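You operate a simulated robot arm through the tools that you are given. There is no shell and no other tool.

Carry out the task below with a simulated two-armed robot. There is one attempt and no reset: what you move stays moved.

Task
Bend the wire with the red grip square in the former, then lay it out on the desk top.
Fine: swing the lever up to the stop peg at 90 and back before lifting the wire out.

Only the result counts: the job must be done as asked and must still hold three seconds after the hand-in. Knocking over, shifting, dropping, spilling or breaking anything else fails it.

Robot
Two 7-joint arms with fingered hands on one trunk that stands fixed in place. Base frame: the origin is at the foot of the trunk, x ahead of it, y to its left, z up; the work surface is at about z = 800. Lengths are in mm, angles in degrees, forces in N, time in s.
The left shoulder is at [50, 214, 869], the right one opposite. With the tool pointing down near the work surface each hand reaches from about 400 to 900 mm from the base axis, measured 20 degrees to its own side. Payload 3 kg a hand.
Tool frame (each hand has its own): the origin (TCP) lies between the finger pads and is the grasp point; the fingertips stand 26 mm ahead of it; z points along the fingers, y is the line along which they close. The gripper opens to 132 mm; its body begins 73 mm behind the TCP. The gripper is a hand of 3 fingers: y runs from the thumb to the fingers, the wrist lies at [0, 0, -229] in the tool frame, and closing takes about 1.5 s.
Orientation is that of the tool frame in the base frame, as a unit quaternion [x, y, z, w]. With the fingers straight down and closing along the base's y, the tool's x points along the base's -x, its y along +y and its z along -z.

Tools
- The arms move only by the tool drive_tool. It takes "left_motion", "right_motion" or both (then of equal length, played together; a hand with none holds still); each is a list of rows, each an object of numbers (a shift or turn left out is 0, a gripper value left out holds the last): "x", "y", "z": the shift along the tool's x, y, z in mm; "rx", "ry", "rz": the turn, a rotation vector about the tool's x, y, z in degrees. In form: [{"x": .., "y": .., "z": .., "rx": .., "ry": .., "rz": ..}, ...]. A call has 1 to 20 rows; each row is the pose to reach, as a shift and turn from the pose commanded when the call began, along the tool's axes at that moment. "left_gripper" and "right_gripper" are, for a hand that has rows, the closure in counts, from 0 (fully open) to 255 (shut), set as the call begins (left out, the last holds). Each row takes 0.2 s and may step no farther than 50 mm and 8.6 degrees from the row before; otherwise, or with a gripper value out of range, the whole call is refused. A pose out of reach is approached as far as the arm can. The call stops where the force on the tool passes 40 N (or 10 N more than at its start, if that is more) or the arm is blocked; 0.2 s more then pass. Each finger travels about 72 mm/s and halts on what it meets, pressing with about 27 N; the grip force reading is that of the motor and also rises with nothing between the fingers. The clock runs only during rows and for 0.2 s after the last one: add rows that repeat a pose to give the fingers time. The reply holds the time, the measured pose of the TCP, the force on the tool along the base axes, the opening and the grip force, in the units named above and with some noise, with the torque about the TCP (base axes, N m) and any sound that the robot's microphone picked up.
- Cameras (640 x 400 px; columns grow to the right, rows downward): "scene" is now at [36.3, -21.4, 1505.9]; the picture's right is [-0.26, -0.97, 0.00], its down [-0.58, 0.16, -0.80] and it looks along [0.77, -0.21, -0.60] (base axes); focal length 333 px, centre (320, 200). "left" rides on the left gripper at [-62, 3, -92] in its tool frame; the picture's right is [-0.05, -1.00, 0.00], its down [0.83, -0.04, -0.56] and it looks along [0.55, -0.03, 0.83] (tool axes); focal length 230 px, centre (320, 200). "right" rides on the right gripper at [61, 3, -92] in its tool frame; the picture's right is [-0.05, 1.00, 0.00], its down [-0.83, -0.04, -0.55] and it looks along [-0.55, -0.03, 0.83] (tool axes); focal length 230 px, centre (320, 200). There is no depth. A picture from a camera that has moved, and an enlarged one, comes with that camera's place and axes in the base frame and with its lens.
- snapshot(camera): a new picture of that camera. The clock stands still meanwhile.
- set_fingers(finger1, finger2, thumb_bend, hand): sets how far each is bent, from 0 (flat) to 1 (curled in); at 0.3 the hand is open as for a grip, at 0.7 the pads meet at the TCP. One left out holds its place. A second passes; each finger stops where it meets its share of the squeeze, and holds until it gets a number again. A gripper value or a shape takes the hand back. It gives what a move gives, with no picture; readings hold the bend of each and the force on the fingers (four entries, about 0 where the hand has none), thumb and palm.
- preshape(shape, hand): the hand has 3 fingers and takes this shape, open, in about a second: jaw (thumb against the fingers, like two jaws); tri (thumb and two fingers); tip (a fingertip pinch); poke (one finger out to press); point (the index stretched); flat (the hand flat); cup (the hand cupped); fist (a fist). The gripper value then closes the fingers along that shape, each until it touches; the sizes above hold for jaw. It gives what a move gives, with no picture.
- aim_head(pan, tilt): turns the head with the scene camera to pan (to the left, within 86 degrees either way) and tilt (down, from -29 to 69), counted from straight ahead of the robot. It gives what a move gives.
- inspect(camera, box): a new picture of the part [left, top, right, bottom] of that camera's present view, enlarged. The clock stands still meanwhile.
- sign_off(): hands the job in; it is judged then, once.

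Places have to be worked out from the pictures, the camera data and where the tool is seen. Open the grippers and draw the arms clear of the work before you hand the job in, unless the task says otherwise.

The tools are called as a command line: name --argument value ..., lists and objects as JSON in quotes. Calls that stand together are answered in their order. drive_tool: Moves the arms, as the interface text tells. Its arguments: {"type":"object","properties":{"left_motion":{"type":"array"},"left_gripper":{"type":"number"},"right_motion":{"type":"array"},"right_gripper":{"type":"number"}},"required":[]} The other tools are called the same way: preshape (shape, hand) gives the hand a shape; set_fingers (finger1, finger2, thumb_bend, hand) moves the fingers one by one; aim_head (pan, tilt) turns the head that bears the scene camera; snapshot (camera) takes a picture; inspect (camera, box) takes an enlarged picture of a part of a camera's view; sign_off () hands the job in.

At the start:

```text
time_s: 0.0
left_eef_pos: [524.1, 100.8, 1140.1]
left_orientation: [0.092, 0.996, 0.0, 0.001]
left_ft_force: [-0.1, 0.4, -0.5]
left_torque: [0.04, 0.02, 0.03]
left_gripper_width: 132.0
left_grip_force: 0.1
left_shape: jaw
left_bend: [0.3, 0.3, 0.3]
left_finger forces: [0.0, 0.1, 0.0, 0.0, 0.1, 0.1]
right_eef_pos: [536.3, -328.6, 1136.7]
right_orientation: [0.092, 0.996, 0.0, -0.001]
right_ft_force: [0.1, 0.5, 0.0]
right_torque: [0.01, 0.03, -0.01]
right_gripper_width: 131.7
right_grip_force: 0.1
right_shape: jaw
right_bend: [0.3, 0.3, 0.3]
right_finger forces: [0.1, 0.0, 0.0, 0.1, 0.0, 0.0]
head pan, tilt (commanded): [-15.0, 37.1]
```

scene: 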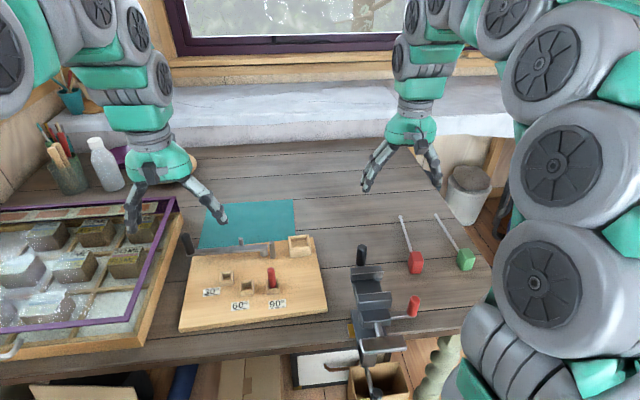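
right: 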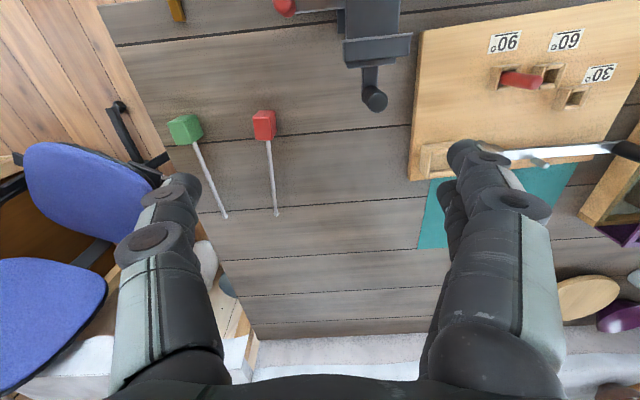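
left: 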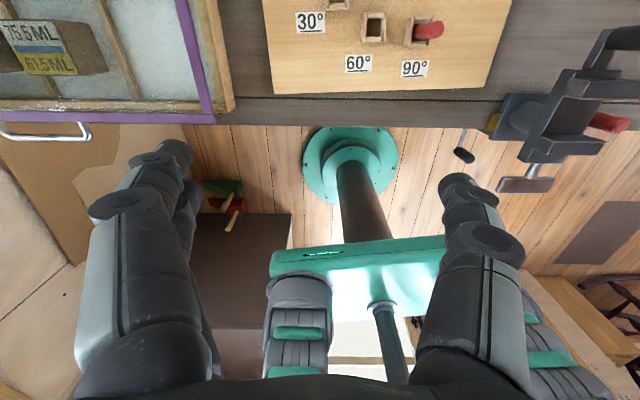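

I start by looking closer at the former, the lever and the wires before moving anything.

inspect --camera "scene" --box '[170, 190, 340, 340]'

inspect --camera "scene" --box '[340, 190, 500, 290]'

inspect --camera "right" --box '[400, 0, 640, 260]'

inspect --camera "right" --box '[150, 80, 310, 230]'

```text
2.67 times, centred on (255, 265) of scene
camera zoom: at [36.3, -21.4, 1505.9], right [-0.26, -0.97, 0.0], down [-0.58, 0.16, -0.8], along [0.77, -0.21, -0.6], focal length 889 px, centre (493, 27)
```

zoom: 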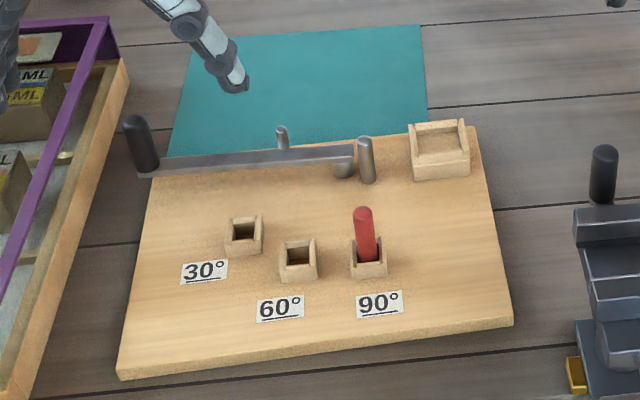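

```text
4.00 times, centred on (420, 240) of scene
camera zoom: at [36.3, -21.4, 1505.9], right [-0.26, -0.97, 0.0], down [-0.58, 0.16, -0.8], along [0.77, -0.21, -0.6], focal length 1334 px, centre (-80, 40)
```

zoom: 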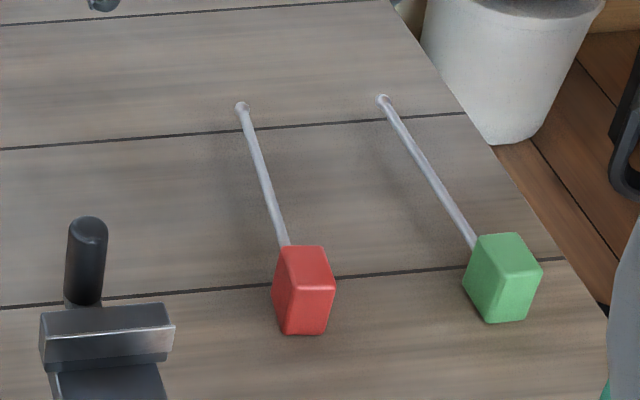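

```text
1.54 times, centred on (520, 130) of right
camera zoom: at [478.0, -314.9, 1230.0], right [0.23, 0.97, 0.0], down [0.81, -0.19, 0.55], along [0.54, -0.13, -0.83], focal length 354 px, centre (12, 308)
```

zoom: 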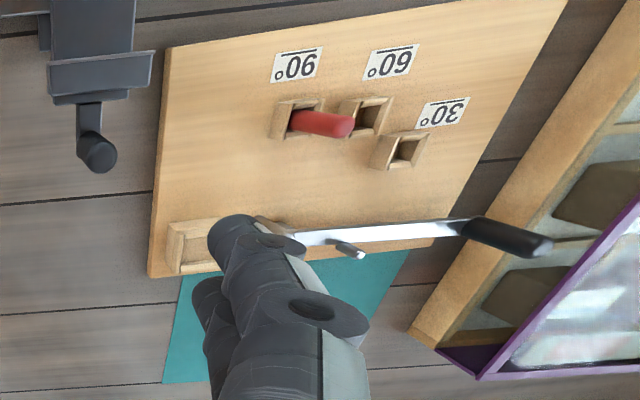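

```text
2.67 times, centred on (230, 155) of right
camera zoom: at [478.0, -314.9, 1230.0], right [0.23, 0.97, 0.0], down [0.81, -0.19, 0.55], along [0.54, -0.13, -0.83], focal length 614 px, centre (560, 320)
```

zoom: 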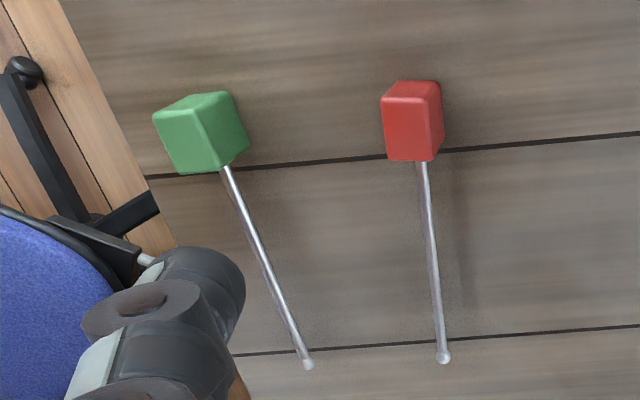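

The zoomed pictures are re-rendered sharply, so I zoom in tighter on the pin area, socket, handle and grip to measure them.

inspect --camera "scene" --box '[235, 215, 305, 265]'

inspect --camera "scene" --box '[195, 215, 265, 265]'

inspect --camera "scene" --box '[390, 205, 440, 280]'

inspect --camera "right" --box '[410, 80, 540, 200]'

inspect --camera "scene" --box '[175, 225, 265, 305]'

```text
8.00 times, centred on (270, 240) of scene
camera zoom: at [36.3, -21.4, 1505.9], right [-0.26, -0.97, 0.0], down [-0.58, 0.16, -0.8], along [0.77, -0.21, -0.6], focal length 2668 px, centre (720, -120)
```

zoom: 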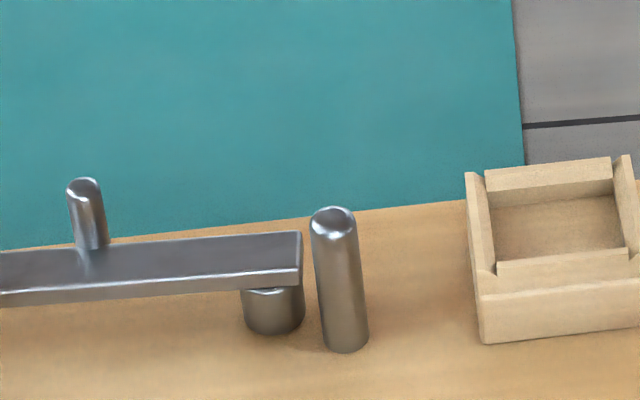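

```text
8.00 times, centred on (230, 240) of scene
camera zoom: at [36.3, -21.4, 1505.9], right [-0.26, -0.97, 0.0], down [-0.58, 0.16, -0.8], along [0.77, -0.21, -0.6], focal length 2668 px, centre (1040, -120)
```

zoom: 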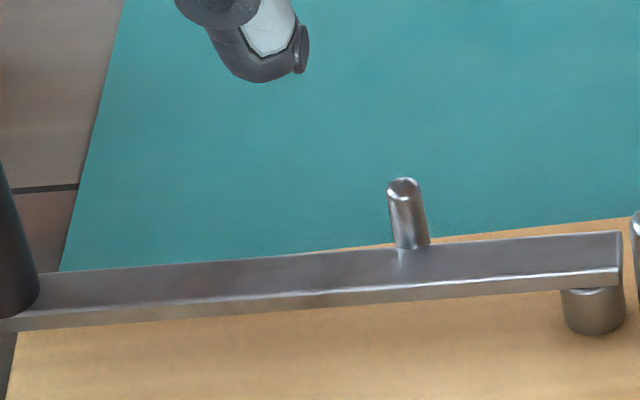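

```text
5.33 times, centred on (415, 242) of scene
camera zoom: at [36.3, -21.4, 1505.9], right [-0.26, -0.97, 0.0], down [-0.58, 0.16, -0.8], along [0.77, -0.21, -0.6], focal length 1778 px, centre (-187, -27)
```

zoom: 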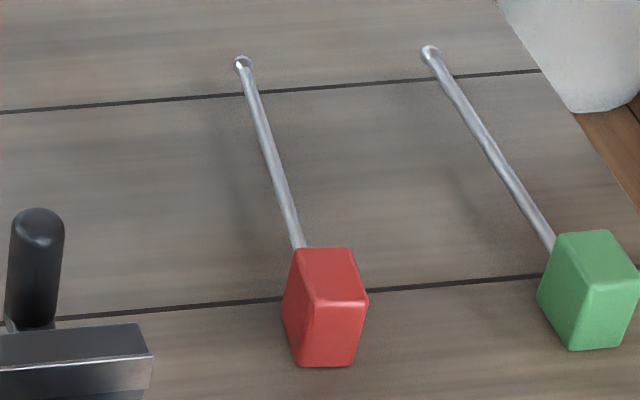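

```text
3.33 times, centred on (475, 140) of right
camera zoom: at [478.0, -314.9, 1230.0], right [0.23, 0.97, 0.0], down [0.81, -0.19, 0.55], along [0.54, -0.13, -0.83], focal length 767 px, centre (-197, 400)
```

zoom: 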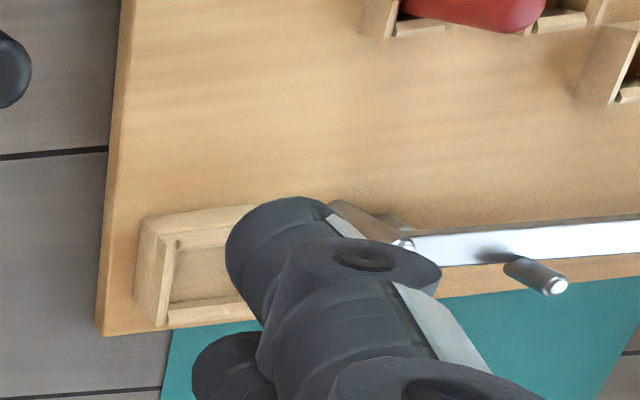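

```text
5.00 times, centred on (220, 265) of scene
camera zoom: at [36.3, -21.4, 1505.9], right [-0.26, -0.97, 0.0], down [-0.58, 0.16, -0.8], along [0.77, -0.21, -0.6], focal length 1667 px, centre (820, -125)
```

zoom: 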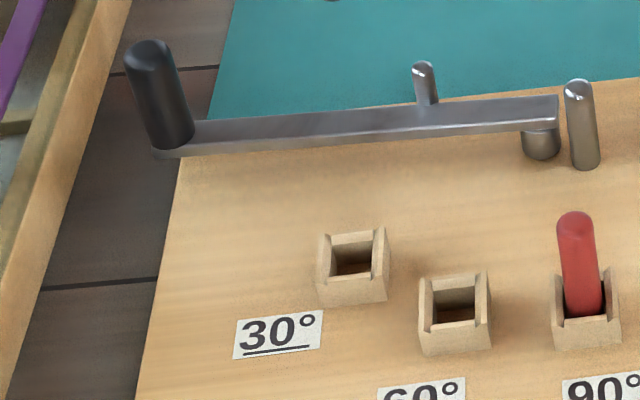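

I zoom further on the red grip from both cameras to get its size and heights.

inspect --camera "scene" --box '[402, 245, 432, 280]'

inspect --camera "right" --box '[240, 100, 300, 150]'

inspect --camera "scene" --box '[282, 228, 322, 264]'

inspect --camera "right" --box '[255, 190, 305, 230]'

```text
11.43 times, centred on (417, 262) of scene
camera zoom: at [36.3, -21.4, 1505.9], right [-0.26, -0.97, 0.0], down [-0.58, 0.16, -0.8], along [0.77, -0.21, -0.6], focal length 3811 px, centre (-789, -514)
```

zoom: 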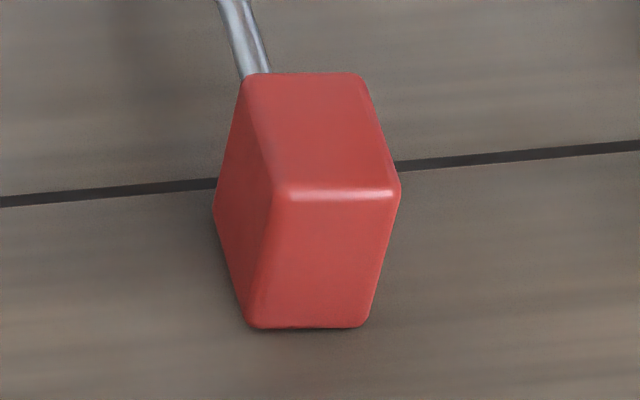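

```text
8.00 times, centred on (270, 125) of right
camera zoom: at [478.0, -314.9, 1230.0], right [0.23, 0.97, 0.0], down [0.81, -0.19, 0.55], along [0.54, -0.13, -0.83], focal length 1841 px, centre (720, 800)
```

zoom: 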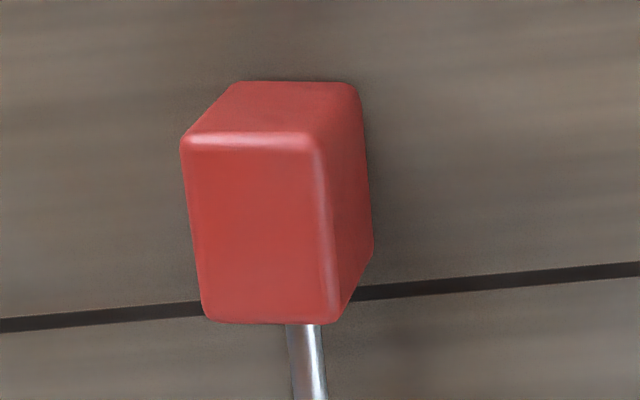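

```text
11.11 times, centred on (302, 246) of scene
camera zoom: at [36.3, -21.4, 1505.9], right [-0.26, -0.97, 0.0], down [-0.58, 0.16, -0.8], along [0.77, -0.21, -0.6], focal length 3705 px, centre (520, -311)
```

zoom: 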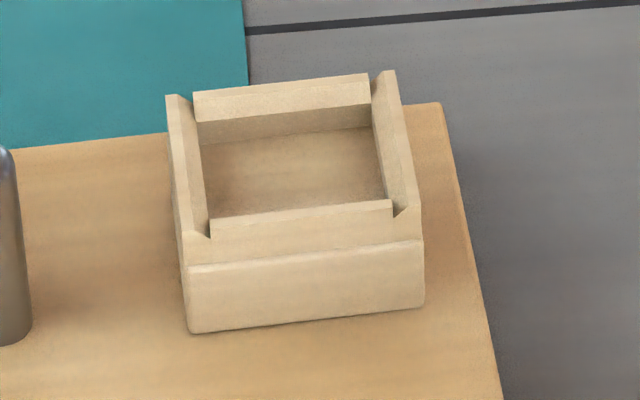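

```text
10.00 times, centred on (280, 210) of right
camera zoom: at [478.0, -314.9, 1230.0], right [0.23, 0.97, 0.0], down [0.81, -0.19, 0.55], along [0.54, -0.13, -0.83], focal length 2301 px, centre (720, 100)
```

zoom: 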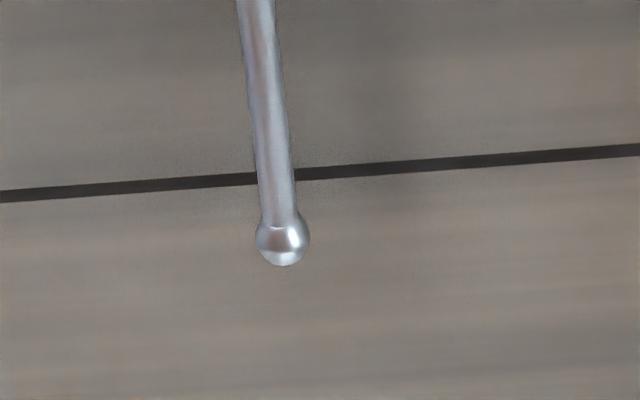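

Grip is roughly 28×40×45 mm at about (566,-435) with the wire pointing about -13° and raised off the desk. I move the right hand (empty) over the near side of the former so its camera can see pin, lever and socket from a second viewpoint.

drive_tool --right_motion '[{"x": 20, "y": 30, "z": 23}, {"x": 40, "y": 60, "z": 46}, {"x": 60, "y": 90, "z": 69}, {"x": 80, "y": 120, "z": 91}, {"x": 100, "y": 150, "z": 114}, {"x": 121, "y": 180, "z": 137}, {"x": 121, "y": 180, "z": 137}]'

snapshot --camera "right"

snapshot --camera "scene"

```text
time_s: 1.6
left_eef_pos: [523.0, 100.4, 1141.2]
left_orientation: [0.091, 0.996, 0.001, 0.0]
left_ft_force: [-0.2, -1.1, 0.5]
left_torque: [0.02, -0.02, 0.0]
left_gripper_width: 132.0
left_grip_force: 0.1
left_shape: jaw
left_bend: [0.3, 0.3, 0.3]
left_finger forces: [0.1, 0.0, 0.1, 0.1, 0.0, 0.1]
right_eef_pos: [452.7, -132.1, 1001.9]
right_orientation: [0.093, 0.996, 0.0, 0.0]
right_ft_force: [-0.4, 0.4, -0.3]
right_torque: [-0.01, 0.0, 0.02]
right_gripper_width: 132.0
right_grip_force: 0.1
right_shape: jaw
right_bend: [0.3, 0.3, 0.3]
right_finger forces: [0.0, 0.1, 0.0, 0.1, 0.0, 0.0]
head pan, tilt (commanded): [-15.0, 37.1]
```

```text
taken
camera right: at [393.4, -116.7, 1095.3], right [0.23, 0.97, 0.0], down [0.81, -0.19, 0.55], along [0.54, -0.13, -0.83], focal length 230 px, centre (320, 200)
```

right: 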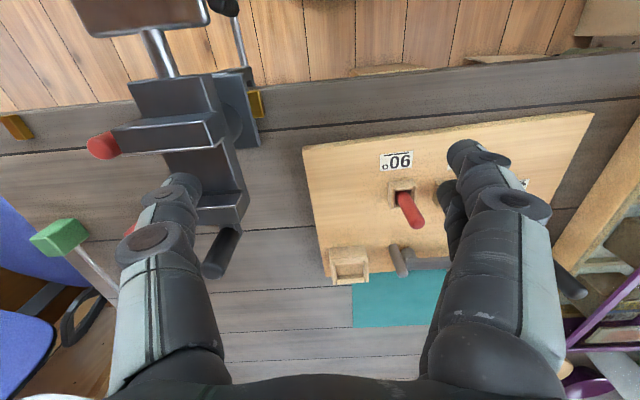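

```text
taken
camera scene: at [36.3, -21.4, 1505.9], right [-0.26, -0.97, 0.0], down [-0.58, 0.16, -0.8], along [0.77, -0.21, -0.6], focal length 333 px, centre (320, 200)
```

scene: 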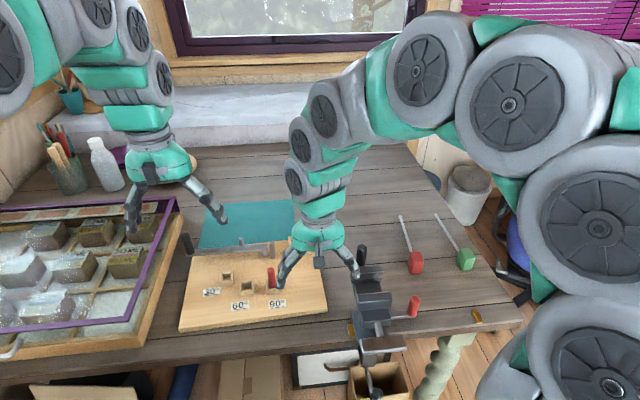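

The pin, socket and lever hub are visible between the fingers; I zoom in for measurement.

inspect --camera "right" --box '[320, 230, 440, 300]'

inspect --camera "right" --box '[370, 140, 460, 240]'

inspect --camera "left" --box '[260, 0, 520, 110]'

```text
5.33 times, centred on (380, 265) of right
camera zoom: at [393.4, -116.7, 1095.3], right [0.23, 0.97, 0.0], down [0.81, -0.19, 0.55], along [0.54, -0.13, -0.83], focal length 1227 px, centre (0, -147)
```

zoom: 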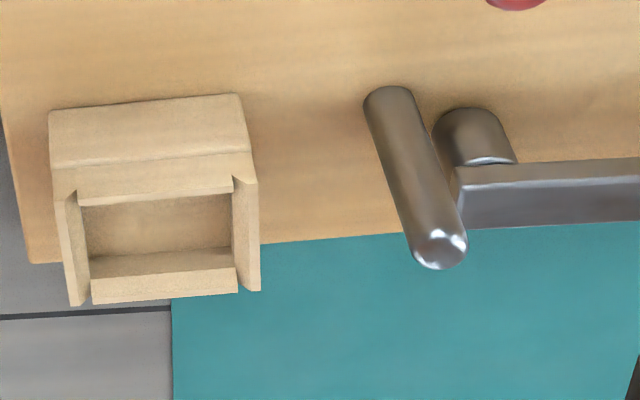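

```text
4.00 times, centred on (415, 190) of right
camera zoom: at [393.4, -116.7, 1095.3], right [0.23, 0.97, 0.0], down [0.81, -0.19, 0.55], along [0.54, -0.13, -0.83], focal length 920 px, centre (-60, 240)
```

zoom: 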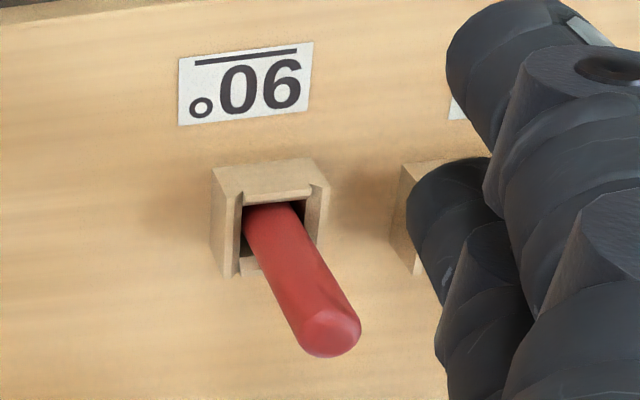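

```text
2.46 times, centred on (390, 55) of left
camera zoom: at [584.2, 92.5, 1231.8], right [-0.13, -0.99, 0.0], down [-0.82, 0.11, 0.55], along [-0.55, 0.07, -0.83], focal length 566 px, centre (148, 557)
```

zoom: 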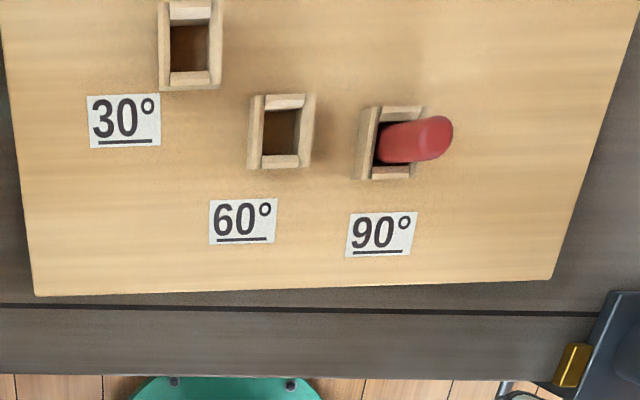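

Triangulation gives pin ≈ (696,-63), top z 871; pivot ≈ (714,-39); handle ≈ (741,154); socket ≈ (710,-140). I move the right hand over the socket for a close look down at it.

drive_tool --right_motion '[{"x": -40, "y": 6, "z": 0}, {"x": -80, "y": 12, "z": 0}, {"x": -120, "y": 18, "z": 10}, {"x": -160, "y": 24, "z": 25}, {"x": -195, "y": 29, "z": 40}, {"x": -225, "y": 34, "z": 52}, {"x": -225, "y": 34, "z": 52}]'

snapshot --camera "right"

inspect --camera "right" --box '[240, 130, 440, 260]'

```text
time_s: 3.2
left_eef_pos: [523.7, 101.1, 1140.5]
left_orientation: [0.092, 0.996, -0.001, 0.0]
left_ft_force: [-0.5, -0.1, -0.5]
left_torque: [-0.03, 0.0, -0.04]
left_gripper_width: 132.0
left_grip_force: 0.1
left_shape: jaw
left_bend: [0.3, 0.3, 0.3]
left_finger forces: [0.0, 0.0, 0.1, 0.1, 0.0, 0.0]
right_eef_pos: [680.5, -138.8, 947.2]
right_orientation: [0.092, 0.996, 0.0, 0.0]
right_ft_force: [0.1, 0.8, 0.0]
right_torque: [0.04, 0.04, -0.01]
right_gripper_width: 131.8
right_grip_force: 0.0
right_shape: jaw
right_bend: [0.3, 0.3, 0.3]
right_finger forces: [0.0, 0.0, 0.0, 0.1, 0.1, 0.0]
head pan, tilt (commanded): [-15.0, 37.1]
```

```text
taken
camera right: at [620.5, -123.7, 1040.1], right [0.23, 0.97, 0.0], down [0.81, -0.19, 0.56], along [0.54, -0.13, -0.83], focal length 230 px, centre (320, 200)
```

right: 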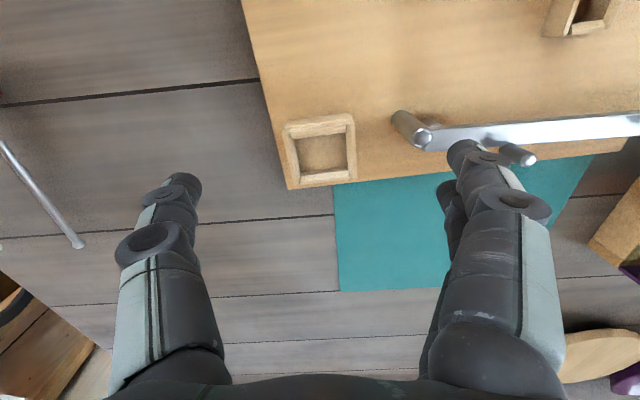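

```text
3.08 times, centred on (340, 195) of right
camera zoom: at [620.5, -123.7, 1040.1], right [0.23, 0.97, 0.0], down [0.81, -0.19, 0.56], along [0.54, -0.13, -0.83], focal length 708 px, centre (258, 215)
```

zoom: 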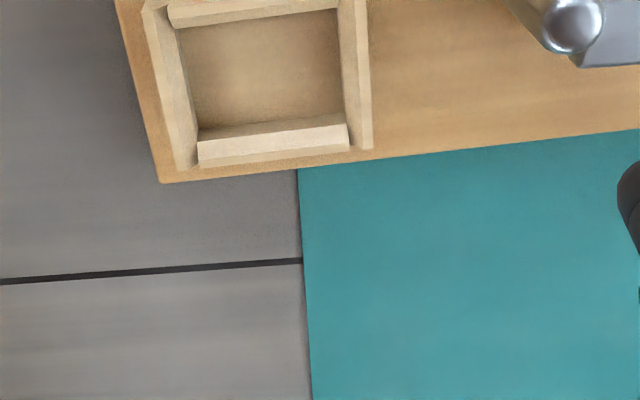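

The socket is clear between the fingers now; I zoom into socket, pin and lever end.

inspect --camera "right" --box '[265, 95, 375, 200]'

inspect --camera "right" --box '[340, 80, 560, 190]'

```text
3.81 times, centred on (320, 148) of right
camera zoom: at [620.5, -123.7, 1040.1], right [0.23, 0.97, 0.0], down [0.81, -0.19, 0.56], along [0.54, -0.13, -0.83], focal length 876 px, centre (320, 400)
```

zoom: 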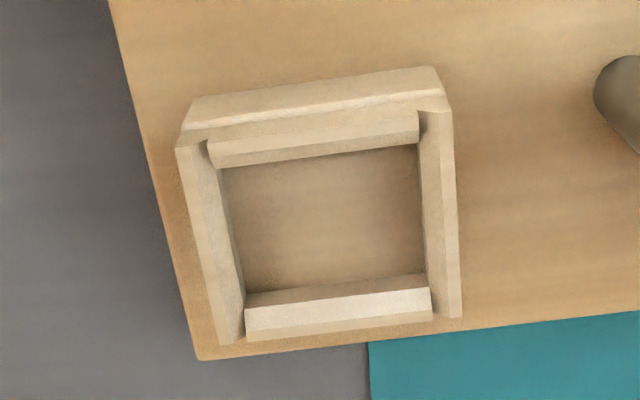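

```text
2.91 times, centred on (450, 135) of right
camera zoom: at [620.5, -123.7, 1040.1], right [0.23, 0.97, 0.0], down [0.81, -0.19, 0.56], along [0.54, -0.13, -0.83], focal length 669 px, centre (-58, 389)
```

zoom: 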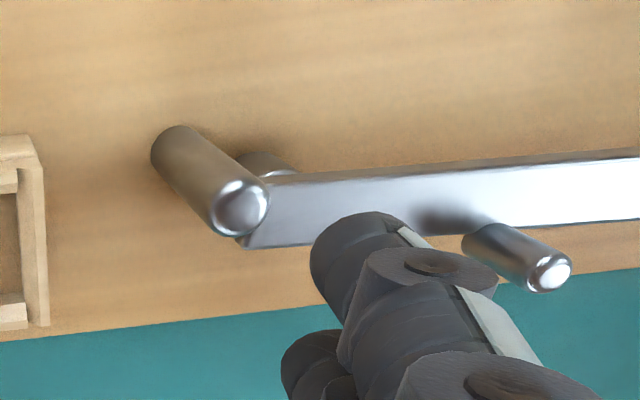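

Socket cavity centre comes out at about (703,-142), floor z≈831, board yaw about -6.2°. Before picking up the wire I test whether the right wrist can yaw +98° here in the air, as the insertion will need.

drive_tool --right_motion '[{"rz": -8, "z": -10}, {"rz": -16, "z": -20}, {"rz": -24, "z": -30}, {"rz": -32, "z": -30}, {"rz": -40, "z": -30}, {"rz": -48, "z": -30}, {"rz": -56, "z": -30}, {"rz": -64, "z": -30}, {"rz": -72, "z": -30}, {"rz": -80, "z": -30}, {"rz": -88, "z": -30}, {"rz": -94.4, "z": -30}, {"rz": -94.4, "z": -30}]'

snapshot --camera "right"

snapshot --camera "scene"

```text
time_s: 6.0
left_eef_pos: [523.2, 102.4, 1140.0]
left_orientation: [0.092, 0.996, 0.0, 0.001]
left_ft_force: [0.5, 0.1, 0.3]
left_torque: [-0.04, 0.0, 0.01]
left_gripper_width: 131.9
left_grip_force: 0.0
left_shape: jaw
left_bend: [0.3, 0.3, 0.3]
left_finger forces: [0.0, 0.0, 0.1, 0.1, 0.1, 0.0]
right_eef_pos: [678.1, -138.2, 977.9]
right_orientation: [-0.668, 0.744, 0.0, 0.0]
right_ft_force: [-0.1, -0.2, 0.3]
right_torque: [0.0, -0.01, 0.02]
right_gripper_width: 131.8
right_grip_force: 0.0
right_shape: jaw
right_bend: [0.3, 0.3, 0.3]
right_finger forces: [0.2, 0.0, 0.0, 0.0, 0.1, 0.1]
head pan, tilt (commanded): [-15.0, 37.1]
```

```text
taken
camera right: at [669.4, -199.0, 1070.7], right [-0.99, 0.16, 0.0], down [0.13, 0.82, 0.56], along [0.09, 0.55, -0.83], focal length 230 px, centre (320, 200)
```

right: 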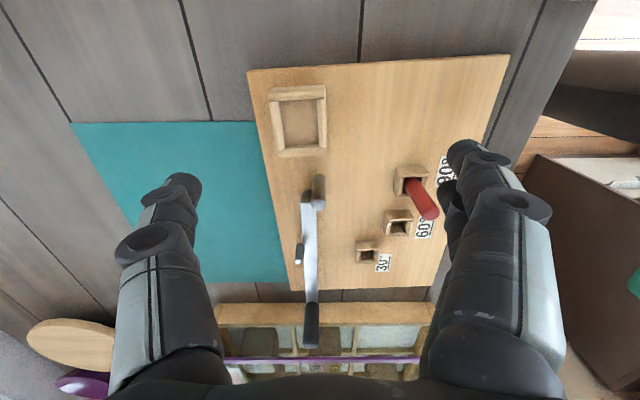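

```text
taken
camera scene: at [36.3, -21.4, 1505.9], right [-0.26, -0.97, 0.0], down [-0.58, 0.16, -0.8], along [0.77, -0.21, -0.6], focal length 333 px, centre (320, 200)
```

scene: 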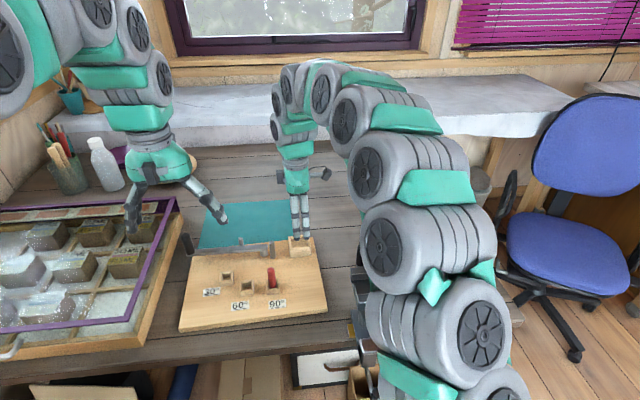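

The wrist reaches that yaw easily and this view is excellent. I zoom into it to refine socket, pin, lever and stop-peg positions.

inspect --camera "right" --box '[245, 70, 355, 190]'

inspect --camera "right" --box '[270, 160, 450, 360]'

```text
3.33 times, centred on (300, 130) of right
camera zoom: at [669.4, -199.0, 1070.7], right [-0.99, 0.16, 0.0], down [0.13, 0.82, 0.56], along [0.09, 0.55, -0.83], focal length 767 px, centre (387, 433)
```

zoom: 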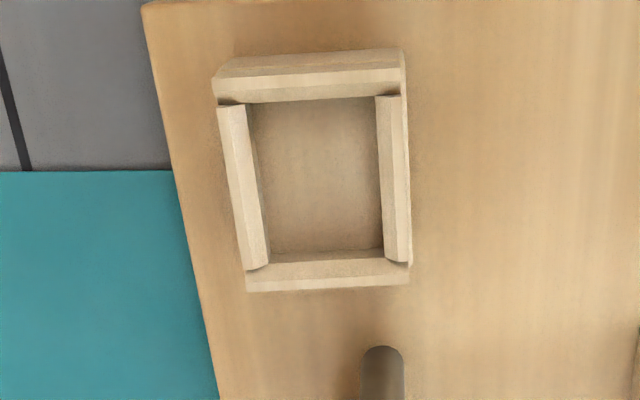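

```text
2.00 times, centred on (360, 260) of right
camera zoom: at [669.4, -199.0, 1070.7], right [-0.99, 0.16, 0.0], down [0.13, 0.82, 0.56], along [0.09, 0.55, -0.83], focal length 460 px, centre (240, 80)
```

zoom: 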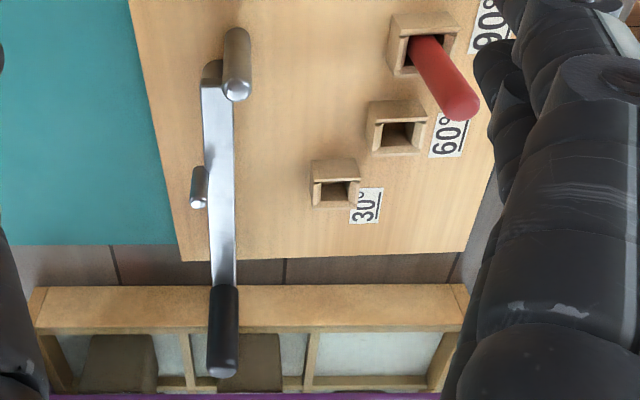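

Triangulating with both close views: cavity centre ≈ (698,-141), floor z≈842; pin (694,-62.5); lever peg (731,18); handle ≈ (737,149). Now I raise and carry the open right hand over the red grip at ≈ (568,-434), turning back to the wire's yaw.

drive_tool --right_motion '[{"x": 10, "y": 2, "z": -30, "rz": 8}, {"x": 38, "y": 9, "z": -40, "rz": 16}, {"x": 66, "y": 16, "z": -40, "rz": 24}, {"x": 94, "y": 23, "z": -40, "rz": 32}, {"x": 122, "y": 31, "z": -40, "rz": 40}, {"x": 150, "y": 38, "z": -40, "rz": 48}, {"x": 178, "y": 45, "z": -40, "rz": 56}, {"x": 206, "y": 52, "z": -40, "rz": 64}, {"x": 234, "y": 59, "z": -40, "rz": 72}, {"x": 260, "y": 66, "z": -40, "rz": 80}, {"x": 284, "y": 72, "z": -30, "rz": 88}, {"x": 306.5, "y": 77.6, "z": -10, "rz": 96}, {"x": 306.5, "y": 77.6, "z": 18, "rz": 97.4}, {"x": 306.5, "y": 77.6, "z": 18, "rz": 97.4}]'

snapshot --camera "right"

snapshot --camera "scene"

```text
time_s: 9.0
left_eef_pos: [523.8, 101.6, 1141.2]
left_orientation: [0.091, 0.996, 0.0, 0.0]
left_ft_force: [-0.6, 0.1, 0.2]
left_torque: [0.01, 0.01, 0.03]
left_gripper_width: 132.0
left_grip_force: 0.0
left_shape: jaw
left_bend: [0.3, 0.3, 0.3]
left_finger forces: [0.0, 0.0, 0.1, 0.0, 0.0, 0.0]
right_eef_pos: [568.0, -434.8, 960.2]
right_orientation: [0.118, 0.993, 0.0, 0.0]
right_ft_force: [-0.6, 0.0, -0.4]
right_torque: [0.02, -0.01, 0.02]
right_gripper_width: 131.8
right_grip_force: 0.2
right_shape: jaw
right_bend: [0.3, 0.3, 0.3]
right_finger forces: [0.0, 0.1, 0.0, 0.1, 0.1, 0.0]
head pan, tilt (commanded): [-15.0, 37.1]
```

```text
taken
camera right: at [509.7, -416.4, 1053.4], right [0.29, 0.96, 0.0], down [0.8, -0.24, 0.56], along [0.53, -0.16, -0.83], focal length 230 px, centre (320, 200)
```

right: 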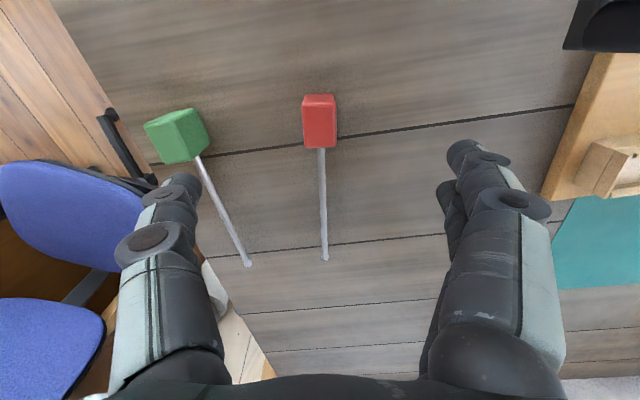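

```text
taken
camera scene: at [36.3, -21.4, 1505.9], right [-0.26, -0.97, 0.0], down [-0.58, 0.16, -0.8], along [0.77, -0.21, -0.6], focal length 333 px, centre (320, 200)
```

scene: 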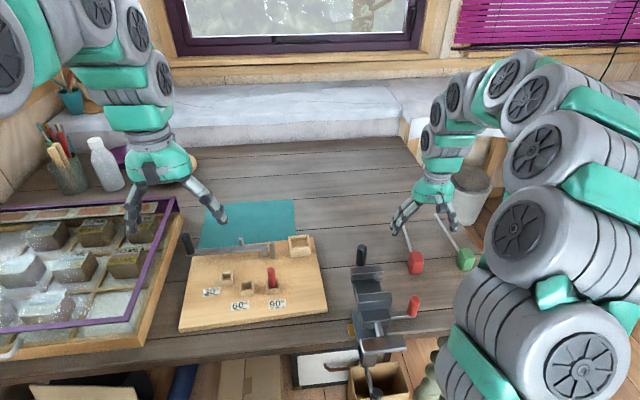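

The green wire stays about 45 mm clear of the thumb side. I zoom on the red grip from here to fix its centre, yaw and the wire height.

inspect --camera "right" --box '[285, 80, 355, 165]'

inspect --camera "right" --box '[295, 225, 355, 275]'

inspect --camera "scene" --box '[380, 205, 460, 285]'

```text
4.71 times, centred on (320, 122) of right
camera zoom: at [509.7, -416.4, 1053.4], right [0.29, 0.96, 0.0], down [0.8, -0.24, 0.56], along [0.53, -0.16, -0.83], focal length 1083 px, centre (320, 565)
```

zoom: 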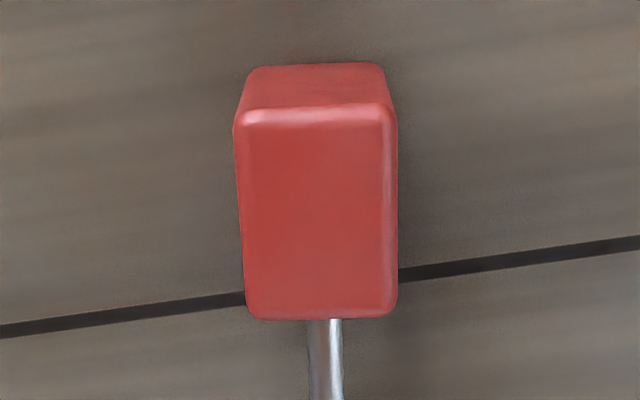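

```text
8.00 times, centred on (325, 250) of right
camera zoom: at [509.7, -416.4, 1053.4], right [0.29, 0.96, 0.0], down [0.8, -0.24, 0.56], along [0.53, -0.16, -0.83], focal length 1841 px, centre (280, -200)
```

zoom: 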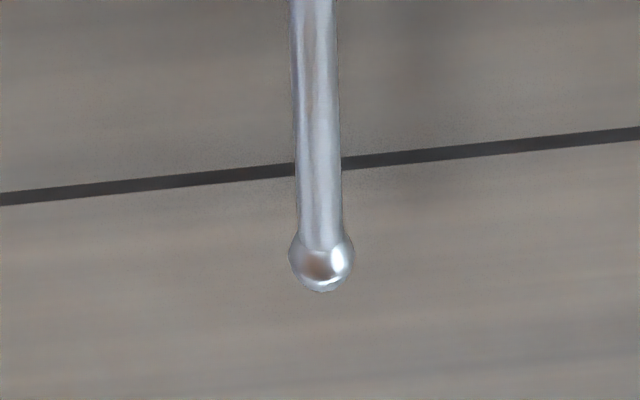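

```text
5.00 times, centred on (420, 245) of scene
camera zoom: at [36.3, -21.4, 1505.9], right [-0.26, -0.97, 0.0], down [-0.58, 0.16, -0.8], along [0.77, -0.21, -0.6], focal length 1667 px, centre (-180, -25)
```

zoom: 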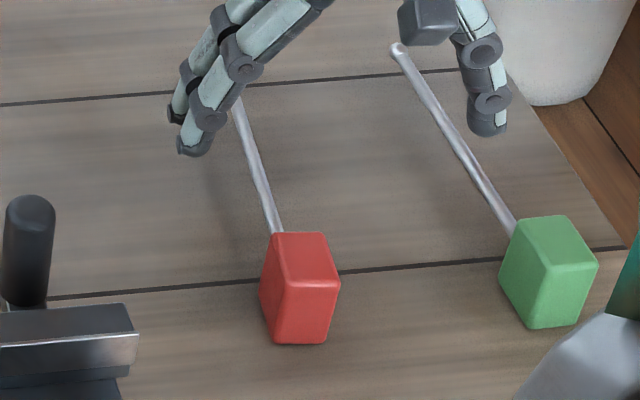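

Grip centre ≈ (566.5,-433.5), yaw ≈ -14°, top z≈848, wire at mid-height (~825). I descend so the fingertips stay about 22 mm above the desk (so they clear the socket lips later) without closing yet.

drive_tool --right_motion '[{"x": 1, "y": 0.5, "z": 35}, {"x": 1.7, "y": 0.9, "z": 70, "rz": 0.4}, {"x": 1.7, "y": 0.9, "z": 95, "rz": 0.4}, {"x": 1.7, "y": 0.9, "z": 112, "rz": 0.4}, {"x": 1.7, "y": 0.9, "z": 112, "rz": 0.4}]'

snapshot --camera "right"

inspect --camera "scene" --box '[370, 200, 470, 285]'

```text
time_s: 10.2
left_eef_pos: [525.3, 101.8, 1140.5]
left_orientation: [0.092, 0.996, 0.0, 0.0]
left_ft_force: [-0.4, 0.3, 0.5]
left_torque: [0.01, 0.02, 0.04]
left_gripper_width: 131.8
left_grip_force: 0.0
left_shape: jaw
left_bend: [0.3, 0.3, 0.3]
left_finger forces: [0.0, 0.0, 0.0, 0.0, 0.1, 0.0]
right_eef_pos: [566.0, -432.3, 849.6]
right_orientation: [0.123, 0.992, 0.0, 0.0]
right_ft_force: [-0.3, 0.2, 0.2]
right_torque: [0.0, 0.0, -0.01]
right_gripper_width: 131.8
right_grip_force: 0.0
right_shape: jaw
right_bend: [0.3, 0.3, 0.3]
right_finger forces: [0.0, 0.0, 0.0, 0.0, 0.0, 0.1]
head pan, tilt (commanded): [-15.0, 37.1]
```

```text
taken
camera right: at [507.5, -413.9, 942.9], right [0.29, 0.96, 0.0], down [0.8, -0.24, 0.56], along [0.53, -0.16, -0.83], focal length 230 px, centre (320, 200)
```

right: 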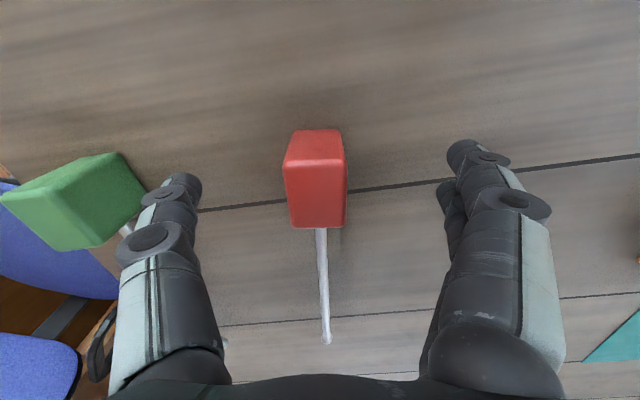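

```text
4.71 times, centred on (420, 242) of scene
camera zoom: at [36.3, -21.4, 1505.9], right [-0.26, -0.97, 0.0], down [-0.58, 0.16, -0.8], along [0.77, -0.21, -0.6], focal length 1569 px, centre (-151, 0)
```

zoom: 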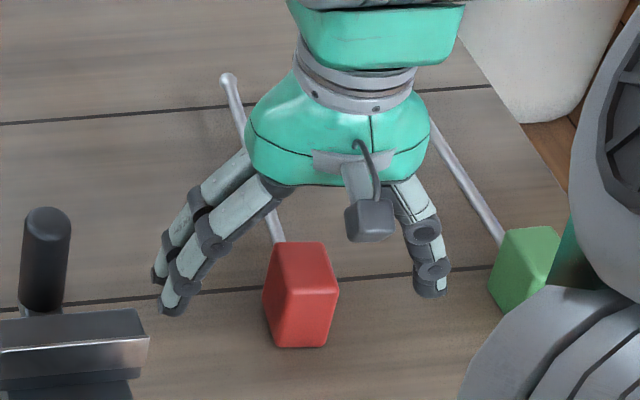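

The red grip sits centred between thumb and fingers with yaw matched. I close the right gripper in place.

drive_tool --right_motion '[{"z": 0}, {"z": 0}, {"z": 0}, {"z": 0}, {"z": 0}, {"z": 0}, {"z": 0}, {"z": 0}]' --right_gripper 255

snapshot --camera "right"

inspect --camera "scene" --box '[370, 200, 470, 285]'

```text
time_s: 12.0
left_eef_pos: [523.5, 101.0, 1140.8]
left_orientation: [0.091, 0.996, 0.0, 0.0]
left_ft_force: [-0.5, -0.1, 0.3]
left_torque: [0.0, -0.01, -0.03]
left_gripper_width: 131.9
left_grip_force: 0.0
left_shape: jaw
left_bend: [0.3, 0.3, 0.3]
left_finger forces: [0.0, 0.0, 0.0, 0.1, 0.0, 0.1]
right_eef_pos: [565.3, -431.9, 849.4]
right_orientation: [0.121, 0.993, 0.0, 0.001]
right_ft_force: [-0.2, -0.5, -0.7]
right_torque: [0.01, 0.0, 0.07]
right_gripper_width: 24.3
right_grip_force: 27.2
right_shape: jaw
right_bend: [0.73, 0.73, 0.7]
right_finger forces: [12.1, 12.0, 0.1, 0.0, 24.2, 0.1]
head pan, tilt (commanded): [-15.0, 37.1]
```

```text
taken
camera right: at [507.4, -413.8, 942.9], right [0.29, 0.96, 0.0], down [0.8, -0.24, 0.56], along [0.53, -0.16, -0.83], focal length 230 px, centre (320, 200)
```

right: 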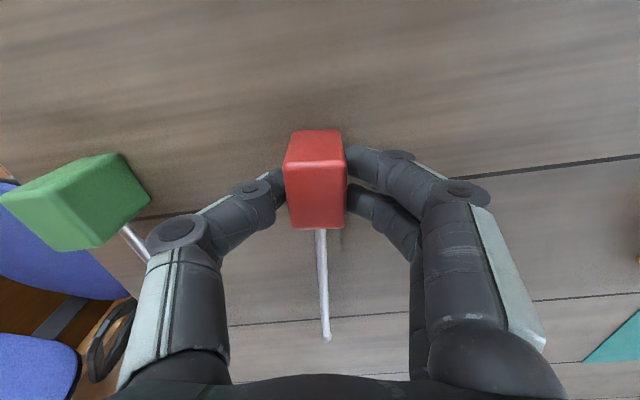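

```text
4.71 times, centred on (420, 242) of scene
camera zoom: at [36.3, -21.4, 1505.9], right [-0.26, -0.97, 0.0], down [-0.58, 0.16, -0.8], along [0.77, -0.21, -0.6], focal length 1569 px, centre (-151, 0)
```

zoom: 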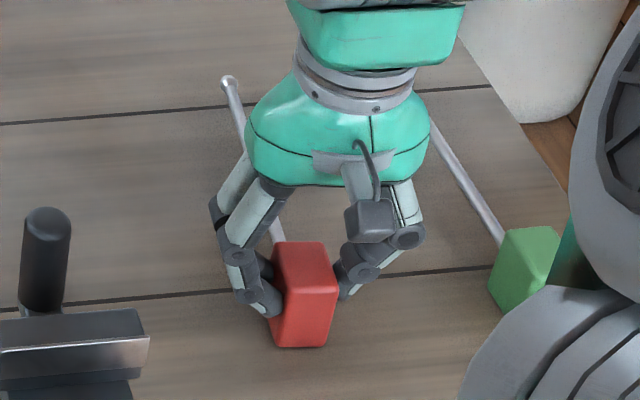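

Contact on all three digits with 27 N. I lift slowly by 60 mm to check the hold.

drive_tool --right_motion '[{"z": -8}, {"z": -20}, {"z": -40}, {"z": -60}, {"z": -60}]'

snapshot --camera "right"

inspect --camera "scene" --box '[370, 180, 470, 285]'

```text
time_s: 13.2
left_eef_pos: [523.8, 101.8, 1140.4]
left_orientation: [0.091, 0.996, 0.0, 0.0]
left_ft_force: [-0.5, 0.1, 0.7]
left_torque: [-0.02, 0.02, -0.04]
left_gripper_width: 132.0
left_grip_force: 0.0
left_shape: jaw
left_bend: [0.3, 0.3, 0.3]
left_finger forces: [0.1, 0.0, 0.1, 0.0, 0.0, 0.0]
right_eef_pos: [564.8, -431.8, 907.8]
right_orientation: [0.122, 0.993, 0.001, 0.001]
right_ft_force: [0.0, 0.1, -2.0]
right_torque: [0.03, 0.01, 0.01]
right_gripper_width: 24.4
right_grip_force: 27.1
right_shape: jaw
right_bend: [0.73, 0.73, 0.7]
right_finger forces: [12.1, 12.1, 0.1, 0.0, 24.2, 0.0]
head pan, tilt (commanded): [-15.0, 37.1]
```

```text
taken
camera right: at [508.2, -414.1, 1001.1], right [0.29, 0.96, 0.0], down [0.8, -0.24, 0.56], along [0.53, -0.16, -0.83], focal length 230 px, centre (320, 200)
```

right: 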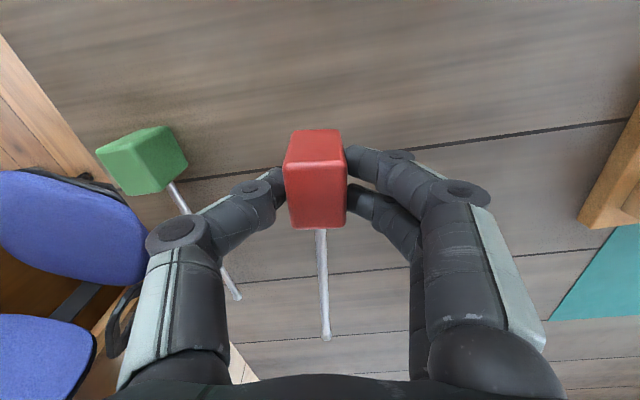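

```text
3.81 times, centred on (420, 232) of scene
camera zoom: at [36.3, -21.4, 1505.9], right [-0.26, -0.97, 0.0], down [-0.58, 0.16, -0.8], along [0.77, -0.21, -0.6], focal length 1270 px, centre (-61, 76)
```

zoom: 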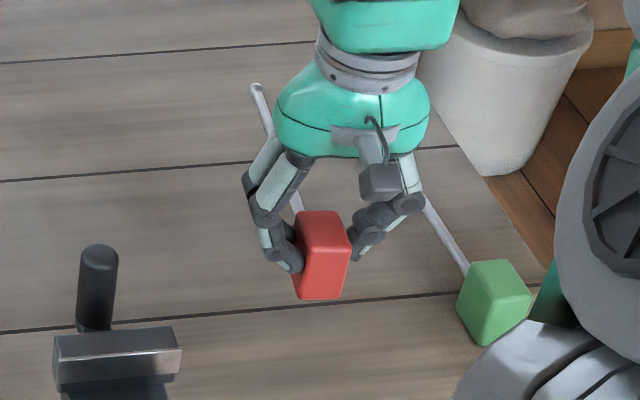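

The grip hangs steady. I zoom in on it in the hand to measure exactly how grip and wire sit relative to the TCP before carrying it to the socket.

inspect --camera "right" --box '[270, 115, 370, 245]'

inspect --camera "right" --box '[300, 220, 350, 350]'

```text
3.08 times, centred on (320, 180) of right
camera zoom: at [508.2, -414.1, 1001.1], right [0.29, 0.96, 0.0], down [0.8, -0.24, 0.56], along [0.53, -0.16, -0.83], focal length 708 px, centre (320, 262)
```

zoom: 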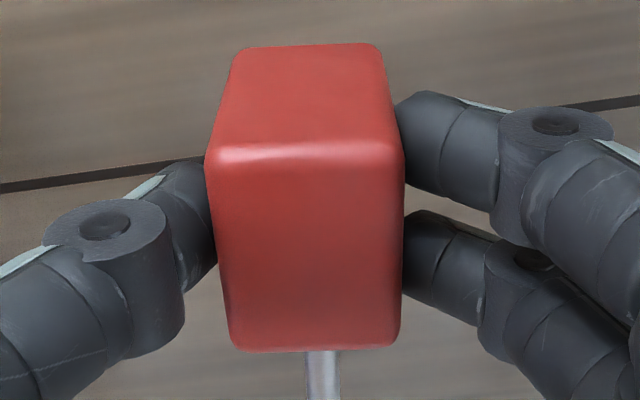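

```text
3.08 times, centred on (325, 285) of right
camera zoom: at [508.2, -414.1, 1001.1], right [0.29, 0.96, 0.0], down [0.8, -0.24, 0.56], along [0.53, -0.16, -0.83], focal length 708 px, centre (305, -62)
```

zoom: 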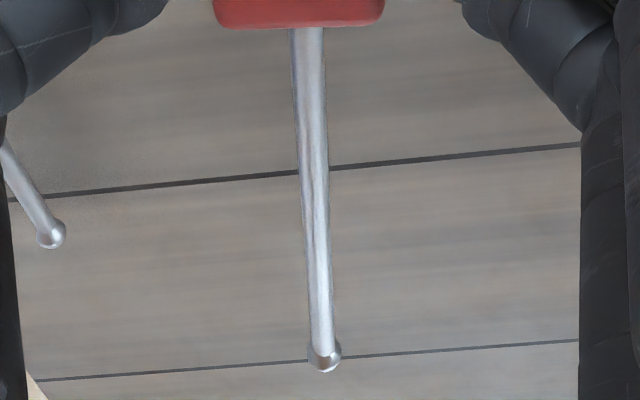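

In the tool frame the grip centre is at about (-0.7,-1.6) and the wire runs along -x within 1°. I lift and carry it to hover above the socket, yawing +98°, ending about 40 mm above the lips.

drive_tool --right_motion '[{"z": -35}, {"z": -70}, {"x": -4.8, "y": 26.2, "z": -70, "rz": -8.17}, {"x": -9.6, "y": 52.3, "z": -70, "rz": -16.33}, {"x": -14.4, "y": 78.5, "z": -70, "rz": -24.5}, {"x": -19.2, "y": 104.6, "z": -70, "rz": -32.67}, {"x": -24, "y": 130.8, "z": -70, "rz": -40.83}, {"x": -28.8, "y": 157, "z": -70, "rz": -49}, {"x": -33.5, "y": 183.1, "z": -70, "rz": -57.17}, {"x": -38.3, "y": 209.3, "z": -70, "rz": -65.33}, {"x": -43.1, "y": 235.4, "z": -70, "rz": -73.5}, {"x": -47.9, "y": 261.6, "z": -70, "rz": -81.67}, {"x": -52.7, "y": 287.7, "z": -70, "rz": -89.83}, {"x": -57.5, "y": 313.9, "z": -70, "rz": -98}, {"x": -57.5, "y": 313.9, "z": -55, "rz": -98}, {"x": -57.5, "y": 313.9, "z": -42, "rz": -98}, {"x": -57.5, "y": 313.9, "z": -42, "rz": -98}]'

snapshot --camera "right"

snapshot --camera "scene"

```text
time_s: 16.8
left_eef_pos: [523.5, 101.1, 1140.2]
left_orientation: [0.092, 0.996, 0.0, 0.0]
left_ft_force: [0.9, 0.4, 0.5]
left_torque: [0.0, -0.02, 0.02]
left_gripper_width: 132.0
left_grip_force: 0.0
left_shape: jaw
left_bend: [0.3, 0.3, 0.3]
left_finger forces: [0.0, 0.0, 0.1, 0.0, 0.0, 0.0]
right_eef_pos: [699.5, -143.1, 950.5]
right_orientation: [-0.67, 0.743, 0.0, 0.0]
right_ft_force: [0.8, -0.2, -1.2]
right_torque: [-0.03, 0.02, -0.01]
right_gripper_width: 24.5
right_grip_force: 26.9
right_shape: jaw
right_bend: [0.73, 0.73, 0.7]
right_finger forces: [12.1, 12.1, 0.0, 0.1, 24.2, 0.1]
head pan, tilt (commanded): [-15.0, 37.1]
```

```text
taken
camera right: at [690.4, -202.8, 1043.3], right [-0.99, 0.15, 0.0], down [0.13, 0.82, 0.56], along [0.09, 0.55, -0.83], focal length 230 px, centre (320, 200)
```

right: 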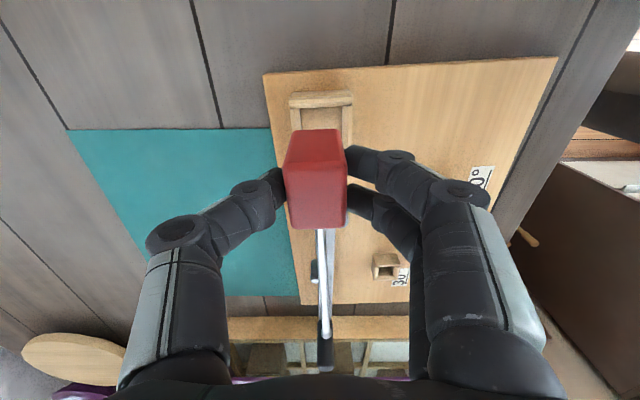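

```text
taken
camera scene: at [36.3, -21.4, 1505.9], right [-0.26, -0.97, 0.0], down [-0.58, 0.16, -0.8], along [0.77, -0.21, -0.6], focal length 333 px, centre (320, 200)
```

scene: 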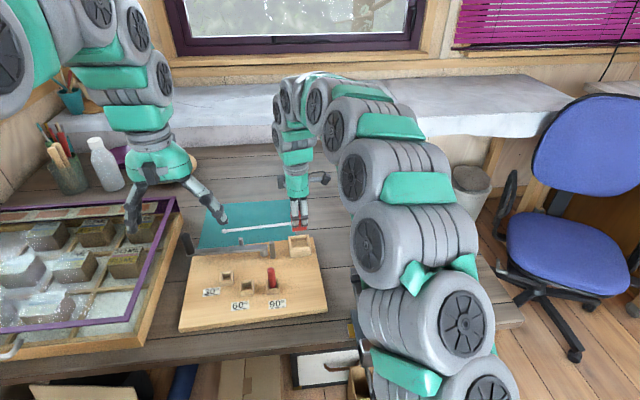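

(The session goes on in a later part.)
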